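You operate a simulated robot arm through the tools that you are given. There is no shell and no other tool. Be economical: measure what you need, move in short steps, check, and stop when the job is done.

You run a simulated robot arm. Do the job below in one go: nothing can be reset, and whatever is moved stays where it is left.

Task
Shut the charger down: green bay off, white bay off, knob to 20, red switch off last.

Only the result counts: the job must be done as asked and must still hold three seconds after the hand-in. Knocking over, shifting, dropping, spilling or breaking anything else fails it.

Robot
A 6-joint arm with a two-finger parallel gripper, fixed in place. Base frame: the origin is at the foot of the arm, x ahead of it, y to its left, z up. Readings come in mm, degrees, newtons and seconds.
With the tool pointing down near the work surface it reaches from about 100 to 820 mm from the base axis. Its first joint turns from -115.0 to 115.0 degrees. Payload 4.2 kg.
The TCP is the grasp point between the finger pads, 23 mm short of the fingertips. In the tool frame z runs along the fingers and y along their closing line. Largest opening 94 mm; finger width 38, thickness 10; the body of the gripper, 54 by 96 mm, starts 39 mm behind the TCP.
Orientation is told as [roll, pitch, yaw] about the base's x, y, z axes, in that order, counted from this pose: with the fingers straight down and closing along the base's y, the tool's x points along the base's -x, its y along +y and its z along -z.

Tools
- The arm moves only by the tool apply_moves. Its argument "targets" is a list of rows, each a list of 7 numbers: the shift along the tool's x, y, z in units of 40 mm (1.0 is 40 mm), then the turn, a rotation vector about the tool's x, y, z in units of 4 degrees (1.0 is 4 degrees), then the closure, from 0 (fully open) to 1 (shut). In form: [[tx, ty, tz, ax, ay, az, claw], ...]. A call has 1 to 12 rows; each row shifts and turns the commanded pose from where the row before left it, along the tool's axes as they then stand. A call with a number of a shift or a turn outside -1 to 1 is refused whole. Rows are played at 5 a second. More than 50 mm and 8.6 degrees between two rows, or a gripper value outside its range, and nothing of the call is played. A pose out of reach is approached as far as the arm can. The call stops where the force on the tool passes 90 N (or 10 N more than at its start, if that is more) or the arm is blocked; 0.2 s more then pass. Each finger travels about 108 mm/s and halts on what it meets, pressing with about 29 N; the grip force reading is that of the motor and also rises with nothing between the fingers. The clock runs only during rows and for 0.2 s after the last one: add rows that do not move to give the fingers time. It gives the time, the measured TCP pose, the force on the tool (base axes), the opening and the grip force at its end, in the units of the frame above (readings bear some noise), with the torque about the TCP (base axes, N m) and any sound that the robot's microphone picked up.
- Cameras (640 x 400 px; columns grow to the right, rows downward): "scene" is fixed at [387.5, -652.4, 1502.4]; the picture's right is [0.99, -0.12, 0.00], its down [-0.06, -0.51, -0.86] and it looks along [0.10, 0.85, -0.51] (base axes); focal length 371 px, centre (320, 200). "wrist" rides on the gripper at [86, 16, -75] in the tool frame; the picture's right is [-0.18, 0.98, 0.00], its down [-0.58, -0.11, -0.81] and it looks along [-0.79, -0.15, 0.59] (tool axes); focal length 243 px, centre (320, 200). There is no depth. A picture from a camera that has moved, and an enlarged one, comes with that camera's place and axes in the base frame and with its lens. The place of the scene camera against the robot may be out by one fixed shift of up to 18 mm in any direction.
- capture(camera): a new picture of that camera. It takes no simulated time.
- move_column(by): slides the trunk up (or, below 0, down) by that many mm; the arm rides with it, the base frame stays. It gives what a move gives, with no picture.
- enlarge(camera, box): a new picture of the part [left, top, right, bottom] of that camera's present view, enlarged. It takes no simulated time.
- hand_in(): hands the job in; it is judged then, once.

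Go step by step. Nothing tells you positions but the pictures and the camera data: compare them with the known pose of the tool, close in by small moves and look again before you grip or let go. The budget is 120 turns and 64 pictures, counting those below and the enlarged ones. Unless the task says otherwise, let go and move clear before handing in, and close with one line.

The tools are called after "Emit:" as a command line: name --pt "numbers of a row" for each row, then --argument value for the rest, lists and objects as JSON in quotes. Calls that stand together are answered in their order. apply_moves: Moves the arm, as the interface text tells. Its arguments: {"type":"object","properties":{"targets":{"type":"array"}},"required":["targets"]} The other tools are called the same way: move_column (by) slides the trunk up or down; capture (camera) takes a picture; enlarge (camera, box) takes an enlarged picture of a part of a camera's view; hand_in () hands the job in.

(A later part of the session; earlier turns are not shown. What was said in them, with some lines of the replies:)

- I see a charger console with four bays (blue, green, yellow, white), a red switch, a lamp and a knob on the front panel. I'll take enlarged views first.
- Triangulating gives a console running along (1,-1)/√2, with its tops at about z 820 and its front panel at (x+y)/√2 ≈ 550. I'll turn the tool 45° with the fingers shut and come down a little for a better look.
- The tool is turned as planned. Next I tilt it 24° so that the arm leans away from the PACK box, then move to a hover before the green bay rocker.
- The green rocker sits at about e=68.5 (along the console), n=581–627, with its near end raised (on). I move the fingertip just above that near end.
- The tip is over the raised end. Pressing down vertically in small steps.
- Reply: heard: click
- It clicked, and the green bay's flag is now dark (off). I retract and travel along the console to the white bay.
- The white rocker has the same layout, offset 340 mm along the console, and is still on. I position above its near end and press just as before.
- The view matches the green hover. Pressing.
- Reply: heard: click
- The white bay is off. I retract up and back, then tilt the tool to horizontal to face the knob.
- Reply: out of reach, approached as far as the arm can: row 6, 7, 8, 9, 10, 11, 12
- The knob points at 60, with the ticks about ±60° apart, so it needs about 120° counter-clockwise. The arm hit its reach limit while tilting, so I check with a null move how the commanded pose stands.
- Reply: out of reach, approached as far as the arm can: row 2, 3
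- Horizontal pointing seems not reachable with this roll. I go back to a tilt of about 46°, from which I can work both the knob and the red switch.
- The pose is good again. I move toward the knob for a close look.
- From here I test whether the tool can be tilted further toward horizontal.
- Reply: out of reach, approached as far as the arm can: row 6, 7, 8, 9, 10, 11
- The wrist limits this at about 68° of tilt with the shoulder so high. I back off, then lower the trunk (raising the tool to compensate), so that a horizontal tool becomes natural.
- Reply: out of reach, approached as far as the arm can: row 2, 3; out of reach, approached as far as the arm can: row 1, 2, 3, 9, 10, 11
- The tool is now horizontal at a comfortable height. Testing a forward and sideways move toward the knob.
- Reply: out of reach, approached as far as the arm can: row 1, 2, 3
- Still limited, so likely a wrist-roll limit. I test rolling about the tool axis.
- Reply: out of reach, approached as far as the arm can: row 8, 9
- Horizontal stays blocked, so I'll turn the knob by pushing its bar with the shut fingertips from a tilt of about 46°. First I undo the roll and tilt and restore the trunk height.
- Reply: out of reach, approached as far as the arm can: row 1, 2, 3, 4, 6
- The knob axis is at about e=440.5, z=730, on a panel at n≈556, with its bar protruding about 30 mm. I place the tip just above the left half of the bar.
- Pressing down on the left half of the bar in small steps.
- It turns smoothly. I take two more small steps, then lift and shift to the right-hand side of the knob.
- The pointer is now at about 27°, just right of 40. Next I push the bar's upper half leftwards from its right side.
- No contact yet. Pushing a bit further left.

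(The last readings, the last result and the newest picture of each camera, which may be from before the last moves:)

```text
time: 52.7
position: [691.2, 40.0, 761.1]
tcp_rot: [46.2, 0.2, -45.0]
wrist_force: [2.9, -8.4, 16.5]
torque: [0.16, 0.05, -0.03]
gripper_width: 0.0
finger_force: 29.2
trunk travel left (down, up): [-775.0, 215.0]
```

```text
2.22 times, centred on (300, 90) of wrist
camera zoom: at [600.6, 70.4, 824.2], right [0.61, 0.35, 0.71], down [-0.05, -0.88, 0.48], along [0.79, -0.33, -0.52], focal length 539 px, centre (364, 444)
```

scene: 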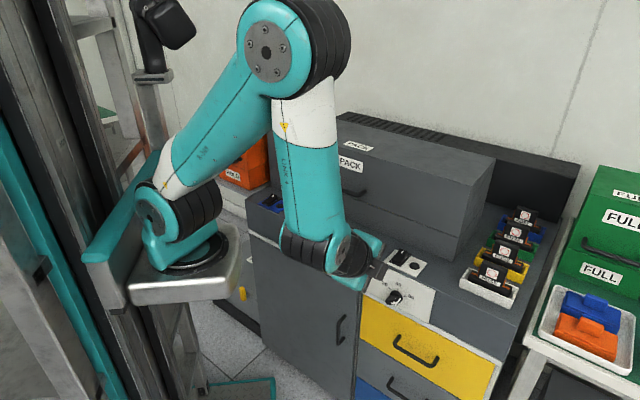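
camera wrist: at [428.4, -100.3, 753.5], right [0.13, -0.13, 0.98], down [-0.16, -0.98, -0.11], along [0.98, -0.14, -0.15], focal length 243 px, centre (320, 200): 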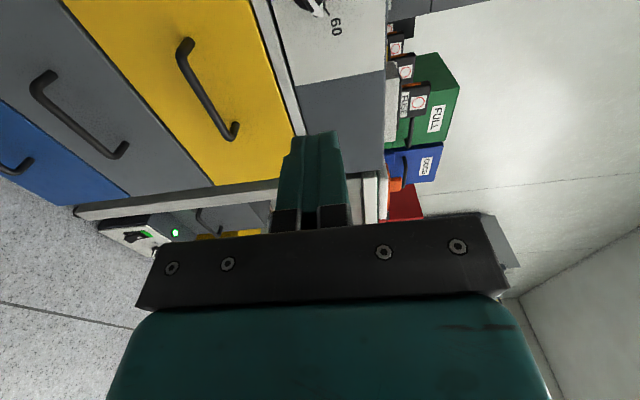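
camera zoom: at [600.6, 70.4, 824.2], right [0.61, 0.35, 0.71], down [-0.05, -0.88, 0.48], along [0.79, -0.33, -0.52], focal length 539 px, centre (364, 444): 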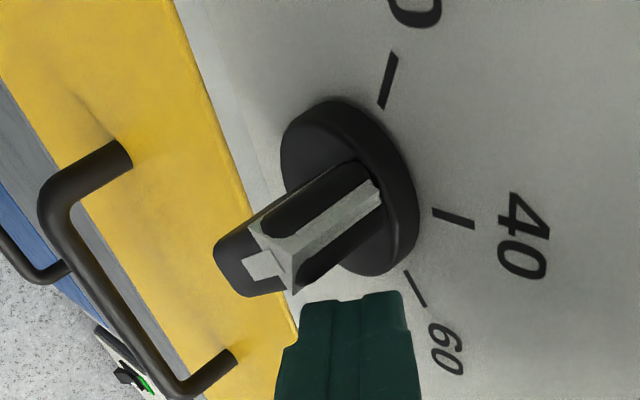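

The pointer is around 40 now. I back off slightly, rise about 9 mm and continue pushing left higher on the bar.

Emit:
apply_moves --pt "-0.08 0 0 0 0 0 1" --pt "0 0.16 -0.155 0 0 0 1" --pt "0.08 0 0 0 0 0 1" --pt "0.05 0 0 0 0 0 1" --pt "0.05 0 0 0 0 0 1" --pt "0.05 0 0 0 0 0 1"

Emit:
enlarge --camera "wrist" --box '[180, 0, 420, 180]'

```text
time: 54.1
position: [687.3, 45.3, 766.6]
tcp_rot: [46.0, 0.3, -45.0]
wrist_force: [-0.6, -0.9, 0.0]
torque: [-0.01, -0.01, 0.0]
gripper_width: 0.0
finger_force: 29.7
trunk travel left (down, up): [-775.0, 215.0]
```

```text
2.22 times, centred on (300, 90) of wrist
camera zoom: at [595.9, 75.4, 831.5], right [0.61, 0.35, 0.71], down [-0.05, -0.88, 0.48], along [0.79, -0.33, -0.52], focal length 539 px, centre (364, 444)
```

zoom: 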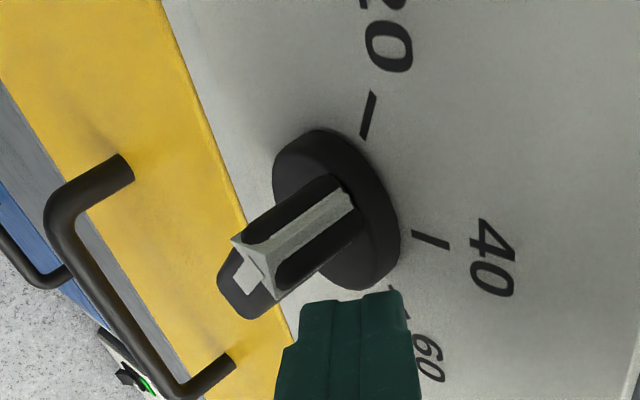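

Emit:
apply_moves --pt "0.05 0 0 0 0 0 1" --pt "0.05 0 0 0 0 0 1" --pt "0.05 0 0 0 0 0 1" --pt "0.05 0 0 0 0 0 1"

Emit:
enlarge --camera "wrist" --box '[180, 0, 420, 180]'

```text
time: 55.1
position: [682.6, 50.0, 768.1]
tcp_rot: [45.9, 0.3, -44.9]
wrist_force: [-0.3, 0.0, -1.0]
torque: [0.0, -0.01, 0.01]
gripper_width: 0.0
finger_force: 29.2
trunk travel left (down, up): [-775.0, 215.0]
```

```text
2.22 times, centred on (300, 90) of wrist
camera zoom: at [589.7, 81.0, 831.6], right [0.61, 0.35, 0.71], down [-0.05, -0.88, 0.48], along [0.79, -0.33, -0.52], focal length 539 px, centre (364, 444)
```

zoom: 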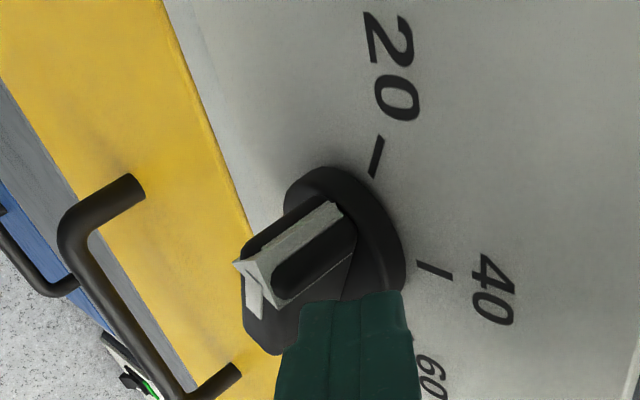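

Emit:
apply_moves --pt "0.05 0 0 0 0 0 1" --pt "0.05 0 0 0 0 0 1" --pt "0.05 0 0 0 0 0 1"

Emit:
enlarge --camera "wrist" --box '[180, 0, 420, 180]'

```text
time: 55.9
position: [677.2, 54.2, 766.6]
tcp_rot: [46.0, 0.2, -44.8]
wrist_force: [1.0, 0.0, 1.4]
torque: [-0.03, 0.0, 0.0]
gripper_width: 0.3
finger_force: 28.6
trunk travel left (down, up): [-775.0, 215.0]
```

```text
2.22 times, centred on (300, 90) of wrist
camera zoom: at [585.8, 84.5, 831.5], right [0.61, 0.35, 0.71], down [-0.05, -0.88, 0.48], along [0.79, -0.33, -0.52], focal length 539 px, centre (364, 444)
```

zoom: 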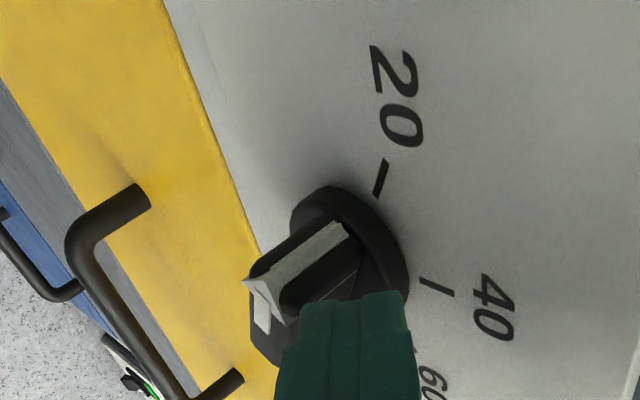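

I back off to get a clear view of the pointer against the 20 tick.

Emit:
apply_moves --pt "-0.1 0.3 -0.4 0 0 0 1" --pt "0 -0.3 -0.9 0 0 0 1" --pt "0.5 -0.3 -0.9 0 0 0 1" --pt "0.5 -0.3 -0.5 0 0 0 1" --pt "0.5 0 0 0 0 0 1" --pt "0 0 0 0 0 0 1"

Emit:
enlarge --camera "wrist" --box '[260, 20, 440, 160]'

Emit:
enlarge --camera "scene" --box '[370, 270, 430, 315]'

```text
time: 57.3
position: [571.9, 28.5, 826.8]
tcp_rot: [46.1, 0.2, -44.9]
wrist_force: [0.2, -0.2, -0.1]
torque: [-0.05, -0.02, 0.0]
gripper_width: 0.0
finger_force: 28.6
trunk travel left (down, up): [-775.0, 215.0]
```

```text
2.86 times, centred on (350, 90) of wrist
camera zoom: at [480.3, 58.5, 890.0], right [0.61, 0.35, 0.71], down [-0.05, -0.88, 0.48], along [0.79, -0.33, -0.52], focal length 693 px, centre (234, 514)
```

zoom: 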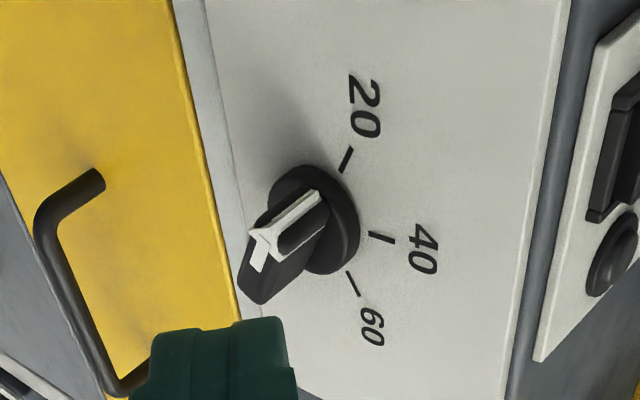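

```text
8.89 times, centred on (400, 292) of scene
camera zoom: at [387.5, -652.4, 1502.4], right [0.99, -0.12, 0.0], down [-0.06, -0.51, -0.86], along [0.1, 0.85, -0.51], focal length 3299 px, centre (-391, -622)
```

zoom: 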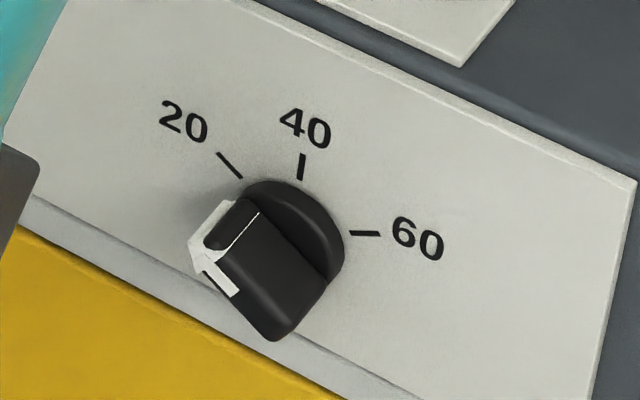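

Emit:
enlarge --camera "scene" --box '[384, 284, 408, 302]'

Emit:
enlarge --camera "wrist" --box '[315, 60, 395, 130]'

```text
16.00 times, centred on (396, 293) of scene
camera zoom: at [387.5, -652.4, 1502.4], right [0.99, -0.12, 0.0], down [-0.06, -0.51, -0.86], along [0.1, 0.85, -0.51], focal length 5938 px, centre (-896, -1288)
```

zoom: 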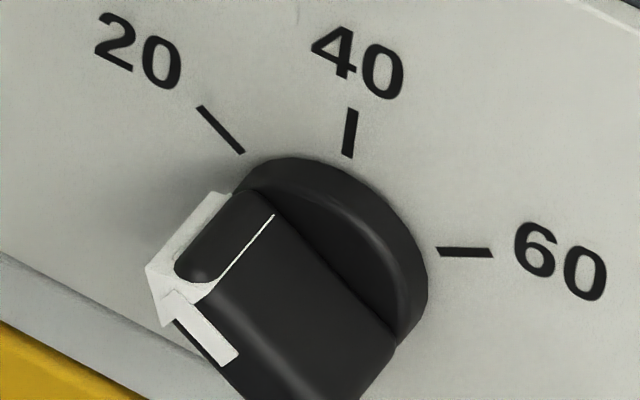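

```text
5.71 times, centred on (355, 95) of wrist
camera zoom: at [480.3, 58.5, 890.0], right [0.61, 0.35, 0.71], down [-0.05, -0.88, 0.48], along [0.79, -0.33, -0.52], focal length 1386 px, centre (120, 800)
```

zoom: 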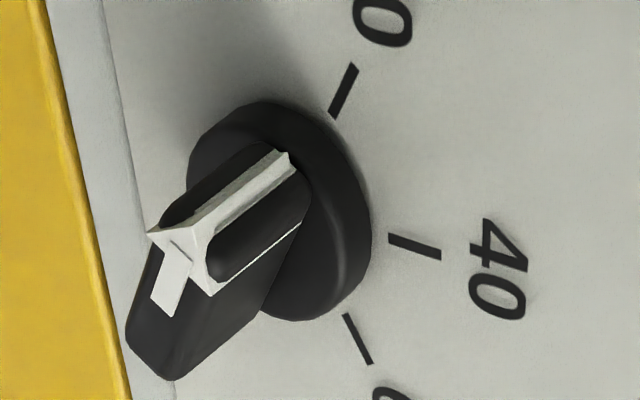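

The pointer now lies on the 20 mark to within about 2°. Next is the red switch, so I travel left along the front.

Emit:
apply_moves --pt "0.9 0 0 0 0 0 1" --pt "0.9 0 0 0 0 0 1" --pt "0.9 0 0 0 0 0 1" --pt "0.9 0 0 0 0 0 1" --pt "0.9 0 0 0 0 0 1" --pt "0.9 0 0 0 0 0 1" --pt "0.9 0 0 0 0 0 1" --pt "0 0 0.5 0 0 0 1" --pt "0 0 0.5 0 0 0 1" --pt "0 0 0 0 0 0 1"

Emit:
capture --camera "wrist"

Emit:
capture --camera "scene"

```text
time: 59.5
position: [412.2, 189.7, 801.7]
tcp_rot: [46.2, 0.3, -44.8]
wrist_force: [0.6, 1.1, 0.1]
torque: [0.01, 0.0, 0.0]
gripper_width: 0.0
finger_force: 28.6
out of reach, approached as far as the arm can: row 3, 4, 7, 8, 9
trunk travel left (down, up): [-775.0, 215.0]
```

```text
17 pictures are left
camera wrist: at [319.9, 220.7, 865.8], right [0.61, 0.35, 0.71], down [-0.05, -0.88, 0.48], along [0.79, -0.33, -0.52], focal length 243 px, centre (320, 200)
```

wrist: 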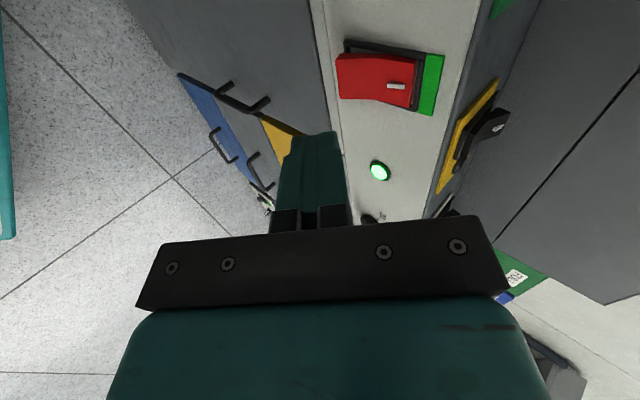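

```text
16 pictures are left
```

scene: 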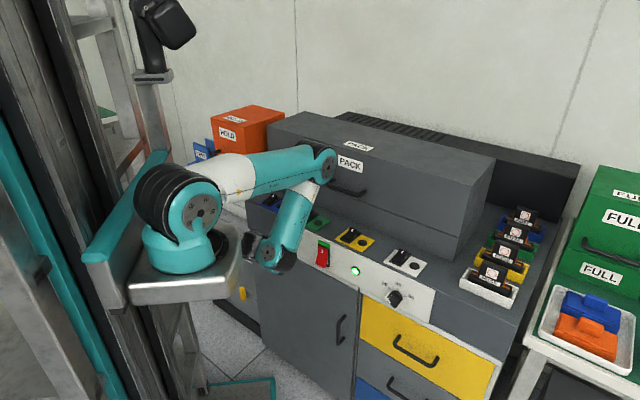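

The red rocker is at e≈183, z≈712–775, with its bottom end protruding. I move the tip in front of its lower end.

Emit:
apply_moves --pt "-0.214 -0.051 0.8 0 0 0 1" --pt "-0.214 -0.051 0.8 0 0 0 1" --pt "-0.214 -0.051 0.8 0 0 0 1" --pt "0 0 0 0 0 0 1"

Emit:
enlarge --camera "wrist" --box '[220, 0, 460, 180]'

Emit:
enlarge --camera "scene" --box '[260, 210, 380, 300]'

```text
time: 60.5
position: [437.8, 165.2, 752.8]
tcp_rot: [46.1, 0.3, -44.8]
wrist_force: [0.5, 0.1, -0.6]
torque: [0.01, -0.01, -0.04]
gripper_width: 0.2
finger_force: 29.2
out of reach, approached as far as the arm can: row 1, 2, 3
trunk travel left (down, up): [-775.0, 215.0]
```

```text
2.22 times, centred on (340, 90) of wrist
camera zoom: at [346.5, 195.3, 817.4], right [0.61, 0.35, 0.71], down [-0.05, -0.88, 0.48], along [0.79, -0.33, -0.52], focal length 539 px, centre (276, 444)
```

zoom: 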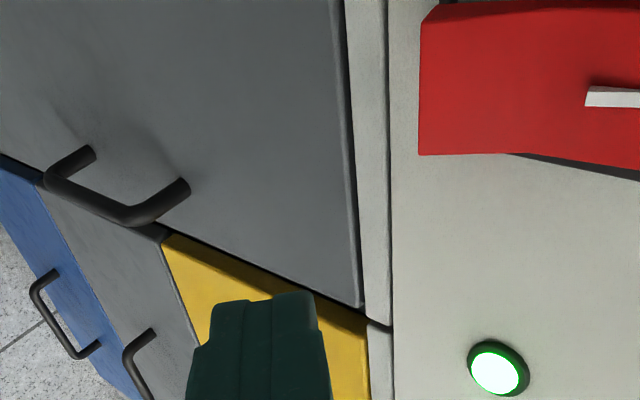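

```text
4.44 times, centred on (320, 255) of scene
camera zoom: at [387.5, -652.4, 1502.4], right [0.99, -0.12, 0.0], down [-0.06, -0.51, -0.86], along [0.1, 0.85, -0.51], focal length 1649 px, centre (320, -44)
```

zoom: 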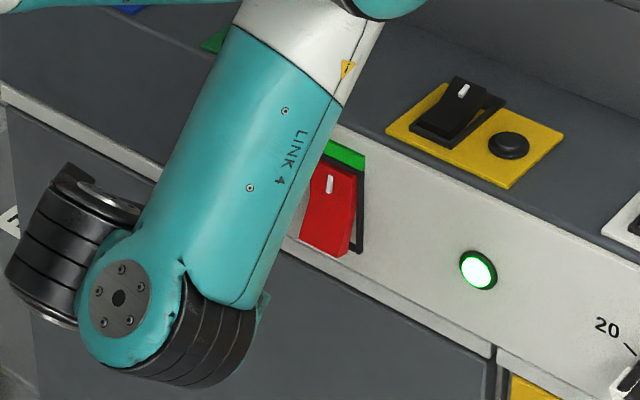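

The reach is limited here with this much tilt. I reduce the tilt to about 34° and try again.

Emit:
apply_moves --pt "0 0 0 1 0 0 1" --pt "0 0 0 1 0 0 1" --pt "0 0 0 1 0 0 1" --pt "0.12 0.59 0.67 0 0 0 1" --pt "0.12 0.59 0.67 0 0 0 1" --pt "0 0 0 0 0 0 1"

```text
time: 61.9
position: [401.2, 114.7, 771.6]
tcp_rot: [34.1, 0.3, -44.9]
wrist_force: [-0.4, 0.5, 1.0]
torque: [-0.02, -0.01, -0.01]
gripper_width: 0.0
finger_force: 29.0
out of reach, approached as far as the arm can: row 1, 2, 3, 4, 5
trunk travel left (down, up): [-775.0, 215.0]
```

Emit:
capture --camera "scene"

```text
13 pictures are left
```

scene: 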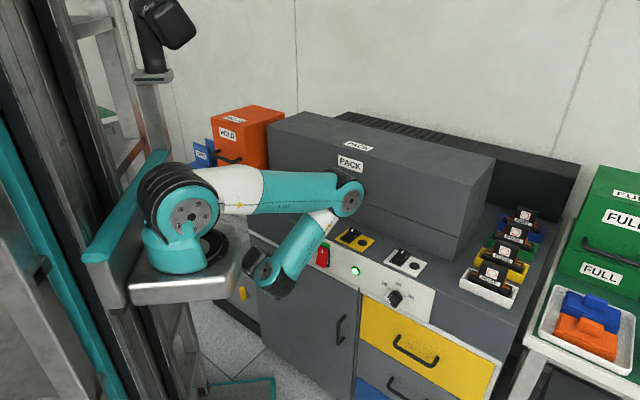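

The arm is folded too tight here. I raise the tool by a lot with the arm, then lower the trunk, so that the forearm points forward.

Emit:
apply_moves --pt "0 0.56 -0.83 0 0 0 1" --pt "0 0.56 -0.83 0 0 0 1" --pt "0 0.56 -0.83 0 0 0 1" --pt "0 0.56 -0.83 0 0 0 1" --pt "0 0.56 -0.83 0 0 0 1" --pt "0 0.56 -0.83 0 0 0 1" --pt "0 0.56 -0.83 0 0 0 1" --pt "0 0.56 -0.83 0 0 0 1" --pt "0 0.56 -0.83 0 0 0 1" --pt "0 0.56 -0.83 0 0 0 1"

```text
time: 64.1
position: [404.8, 119.9, 834.1]
tcp_rot: [34.0, 0.3, -45.0]
wrist_force: [-0.1, 0.2, 0.4]
torque: [0.0, -0.02, 0.0]
gripper_width: 0.0
finger_force: 28.7
out of reach, approached as far as the arm can: row 2, 3, 4, 5, 6, 7, 8, 9, 10
trunk travel left (down, up): [-775.0, 215.0]
```

Blocked upward too. I first move back toward +e, where the arm was free.

Emit:
apply_moves --pt "-0.9 0 0 0 0 0 1" --pt "-0.9 0 0 0 0 0 1" --pt "-0.9 0 0 0 0 0 1" --pt "-0.9 0 0 0 0 0 1" --pt "-0.9 0 0 0 0 0 1" --pt "0 0.56 -0.83 0 0 0 1" --pt "0 0.56 -0.83 0 0 0 1" --pt "0 0.56 -0.83 0 0 0 1" --pt "0 0.56 -0.83 0 0 0 1"

```text
time: 66.1
position: [557.3, -4.6, 989.6]
tcp_rot: [33.9, 0.2, -44.9]
wrist_force: [-0.6, -0.3, -0.3]
torque: [0.02, 0.0, 0.03]
gripper_width: 0.0
finger_force: 28.7
out of reach, approached as far as the arm can: row 8, 9
trunk travel left (down, up): [-775.0, 215.0]
```

Emit:
apply_moves --pt "0 0 0 1 0 0 1" --pt "0 0.8 0.46 0 0 0 1" --pt "0 0.8 0.46 0 0 0 1" --pt "0 0.8 0.46 0 0 0 1" --pt "0.9 0 0 0 0 0 1" --pt "0.9 0 0 0 0 0 1" --pt "0.9 0 0 0 0 0 1" --pt "0.9 0 0 0 0 0 1" --pt "0.9 0 0 0 0 0 1" --pt "0.9 0 0 0 0 0 1"

Emit:
move_column --by 200

```text
time: 68.3
position: [482.8, 225.8, 988.3]
tcp_rot: [30.0, 0.2, -45.0]
wrist_force: [0.4, -0.2, -0.2]
torque: [0.07, 0.0, 0.04]
gripper_width: 0.1
finger_force: 29.1
trunk travel left (down, up): [-775.0, 215.0]
```

```text
time: 70.5
position: [483.1, 226.7, 1187.4]
tcp_rot: [30.0, 0.2, -44.9]
wrist_force: [0.1, 0.2, -0.6]
torque: [0.04, 0.01, 0.0]
gripper_width: 0.0
finger_force: 28.4
trunk travel left (down, up): [-975.0, 15.0]
```

No limits flagged. Descending in front of the red switch.

Emit:
apply_moves --pt "0 -0.5 0.866 0 0 0 1" --pt "0 -0.5 0.866 0 0 0 1" --pt "0 -0.5 0.866 0 0 0 1" --pt "0 -0.5 0.866 0 0 0 1" --pt "0 -0.5 0.866 0 0 0 1" --pt "0 -0.5 0.866 0 0 0 1" --pt "0 -0.5 0.866 0 0 0 1" --pt "0 -0.5 0.866 0 0 0 1" --pt "0 -0.5 0.866 0 0 0 1"

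Emit:
capture --camera "wrist"

```text
time: 72.5
position: [482.6, 229.6, 828.4]
tcp_rot: [30.0, 0.3, -45.0]
wrist_force: [0.1, -0.2, -0.5]
torque: [0.0, 0.01, 0.02]
gripper_width: 0.0
finger_force: 29.1
trunk travel left (down, up): [-975.0, 15.0]
```

```text
12 pictures are left
camera wrist: at [404.1, 273.0, 901.9], right [0.73, 0.47, 0.49], down [0.06, -0.76, 0.64], along [0.68, -0.44, -0.59], focal length 243 px, centre (320, 200)
```

wrist: 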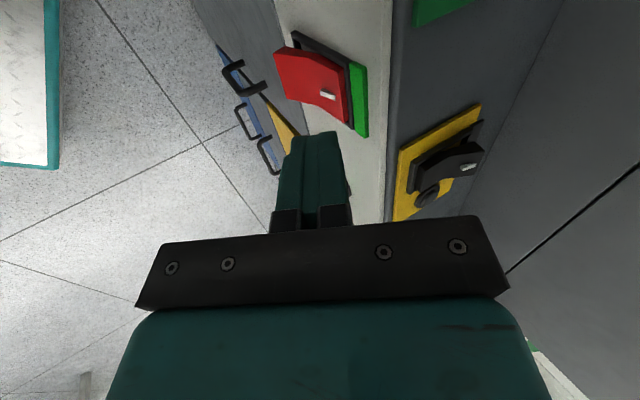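

Clear view: the rocker's bottom edge is at (505, 251, 713). I tilt a little more and lower the tip in front of it.

Emit:
apply_moves --pt "0 0 0 -1 0 0 1" --pt "0 0 0 -1 0 0 1" --pt "-0.01 -0.525 0.595 0 0 0 1" --pt "-0.01 -0.525 0.595 0 0 0 1" --pt "-0.01 -0.525 0.595 0 0 0 1" --pt "0 0 0 0 0 0 1"

Emit:
enlarge --camera "wrist" --box '[220, 0, 460, 180]'

```text
time: 73.9
position: [479.1, 221.6, 733.2]
tcp_rot: [38.0, 0.3, -44.9]
wrist_force: [-0.3, 0.2, 0.1]
torque: [0.01, -0.04, 0.01]
gripper_width: 0.0
finger_force: 28.9
trunk travel left (down, up): [-975.0, 15.0]
```

```text
2.22 times, centred on (340, 90) of wrist
camera zoom: at [393.6, 259.8, 802.3], right [0.68, 0.42, 0.6], down [0.0, -0.82, 0.57], along [0.73, -0.38, -0.56], focal length 539 px, centre (276, 444)
```

zoom: 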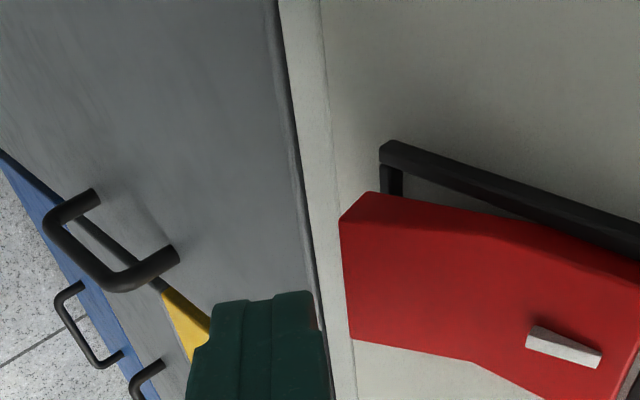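

Aligned with the lower end of the red rocker. Pushing straight in, in small steps.

Emit:
apply_moves --pt "0 0.059 0.046 0 0 0 1" --pt "0 0.059 0.046 0 0 0 1" --pt "0 0.059 0.046 0 0 0 1" --pt "0 0.059 0.046 0 0 0 1" --pt "0 0.059 0.046 0 0 0 1" --pt "0 0.059 0.046 0 0 0 1" --pt "0 0.059 0.046 0 0 0 1" --pt "0 0.059 0.046 0 0 0 1" --pt "0 0.059 0.046 0 0 0 1"

Emit:
enlarge --camera "wrist" --box '[220, 0, 460, 180]'

```text
time: 75.9
position: [497.3, 242.0, 733.8]
tcp_rot: [38.0, 0.2, -44.9]
wrist_force: [0.7, 0.1, -0.1]
torque: [-0.01, 0.03, 0.0]
gripper_width: 0.2
finger_force: 29.5
trunk travel left (down, up): [-975.0, 15.0]
heard: click
```

```text
2.22 times, centred on (340, 90) of wrist
camera zoom: at [412.8, 279.8, 803.0], right [0.68, 0.42, 0.6], down [0.0, -0.82, 0.57], along [0.73, -0.38, -0.56], focal length 539 px, centre (276, 444)
```

zoom: 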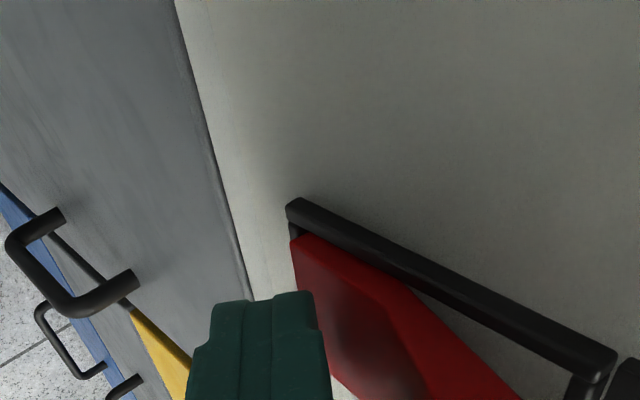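

It clicked. I back straight out, rise clear and check everything.

Emit:
apply_moves --pt "0 -0.788 -0.616 0 0 0 1" --pt "0 -0.394 -0.308 0 0 0 1" --pt "0 0.616 -0.788 0 0 0 1" --pt "0 0.616 -0.788 0 0 0 1" --pt "0 0.616 -0.788 0 0 0 1" --pt "0 0.616 -0.788 0 0 0 1" --pt "0 0.616 -0.788 0 0 0 1" --pt "0 0.616 -0.788 0 0 0 1" --pt "0 0.616 -0.788 0 0 0 1" --pt "0 0.616 -0.788 0 0 0 1"

Emit:
capture --camera "scene"

Emit:
enlarge --camera "scene" --box '[240, 180, 440, 310]'

Emit:
enlarge --camera "scene" --box '[370, 270, 430, 315]'

```text
time: 78.1
position: [456.9, 197.9, 1053.8]
tcp_rot: [37.9, 0.2, -44.9]
wrist_force: [0.0, 0.4, -0.3]
torque: [-0.03, 0.0, 0.03]
gripper_width: 0.0
finger_force: 29.2
trunk travel left (down, up): [-975.0, 15.0]
```

```text
9 pictures are left
```

scene: 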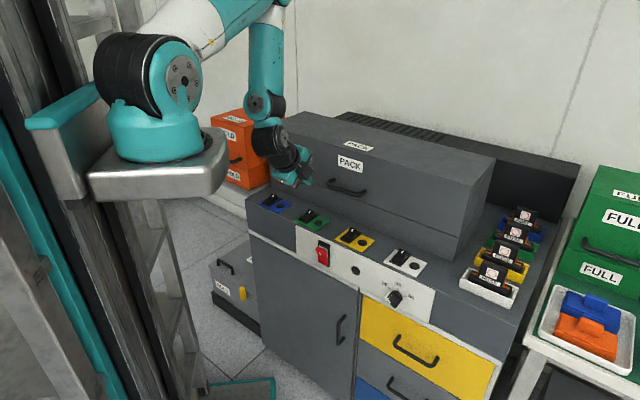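

```text
3.08 times, centred on (340, 245) of scene
camera zoom: at [387.5, -652.4, 1502.4], right [0.99, -0.12, 0.0], down [-0.06, -0.51, -0.86], along [0.1, 0.85, -0.51], focal length 1142 px, centre (258, 62)
```

zoom: 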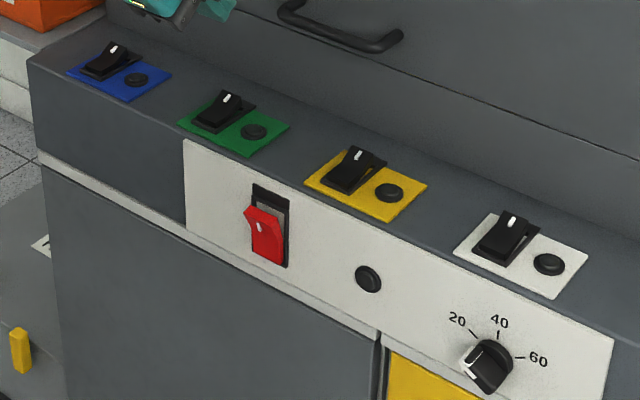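

```text
8.89 times, centred on (400, 292) of scene
camera zoom: at [387.5, -652.4, 1502.4], right [0.99, -0.12, 0.0], down [-0.06, -0.51, -0.86], along [0.1, 0.85, -0.51], focal length 3299 px, centre (-391, -622)
```

zoom: 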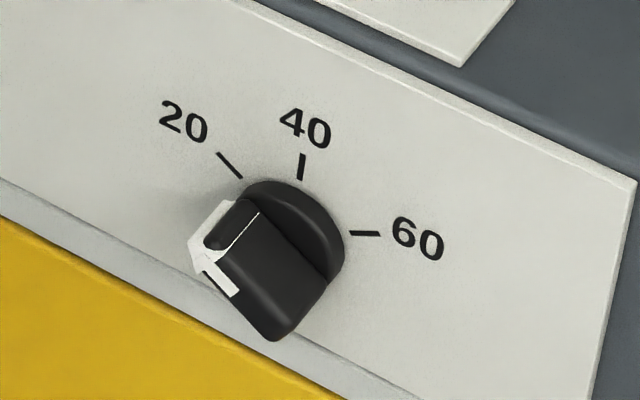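

All the lamps are dark, the green, white and red rockers are off, the knob sits on 20, and nothing else has moved. The arm is clear, so I hand in.

Emit:
hand_in

```text
The job is handed in.
```

The charger is shut down and handed in: green bay off, white bay off, knob at 20 (within about 2° by the pictures), and the red switch off last.
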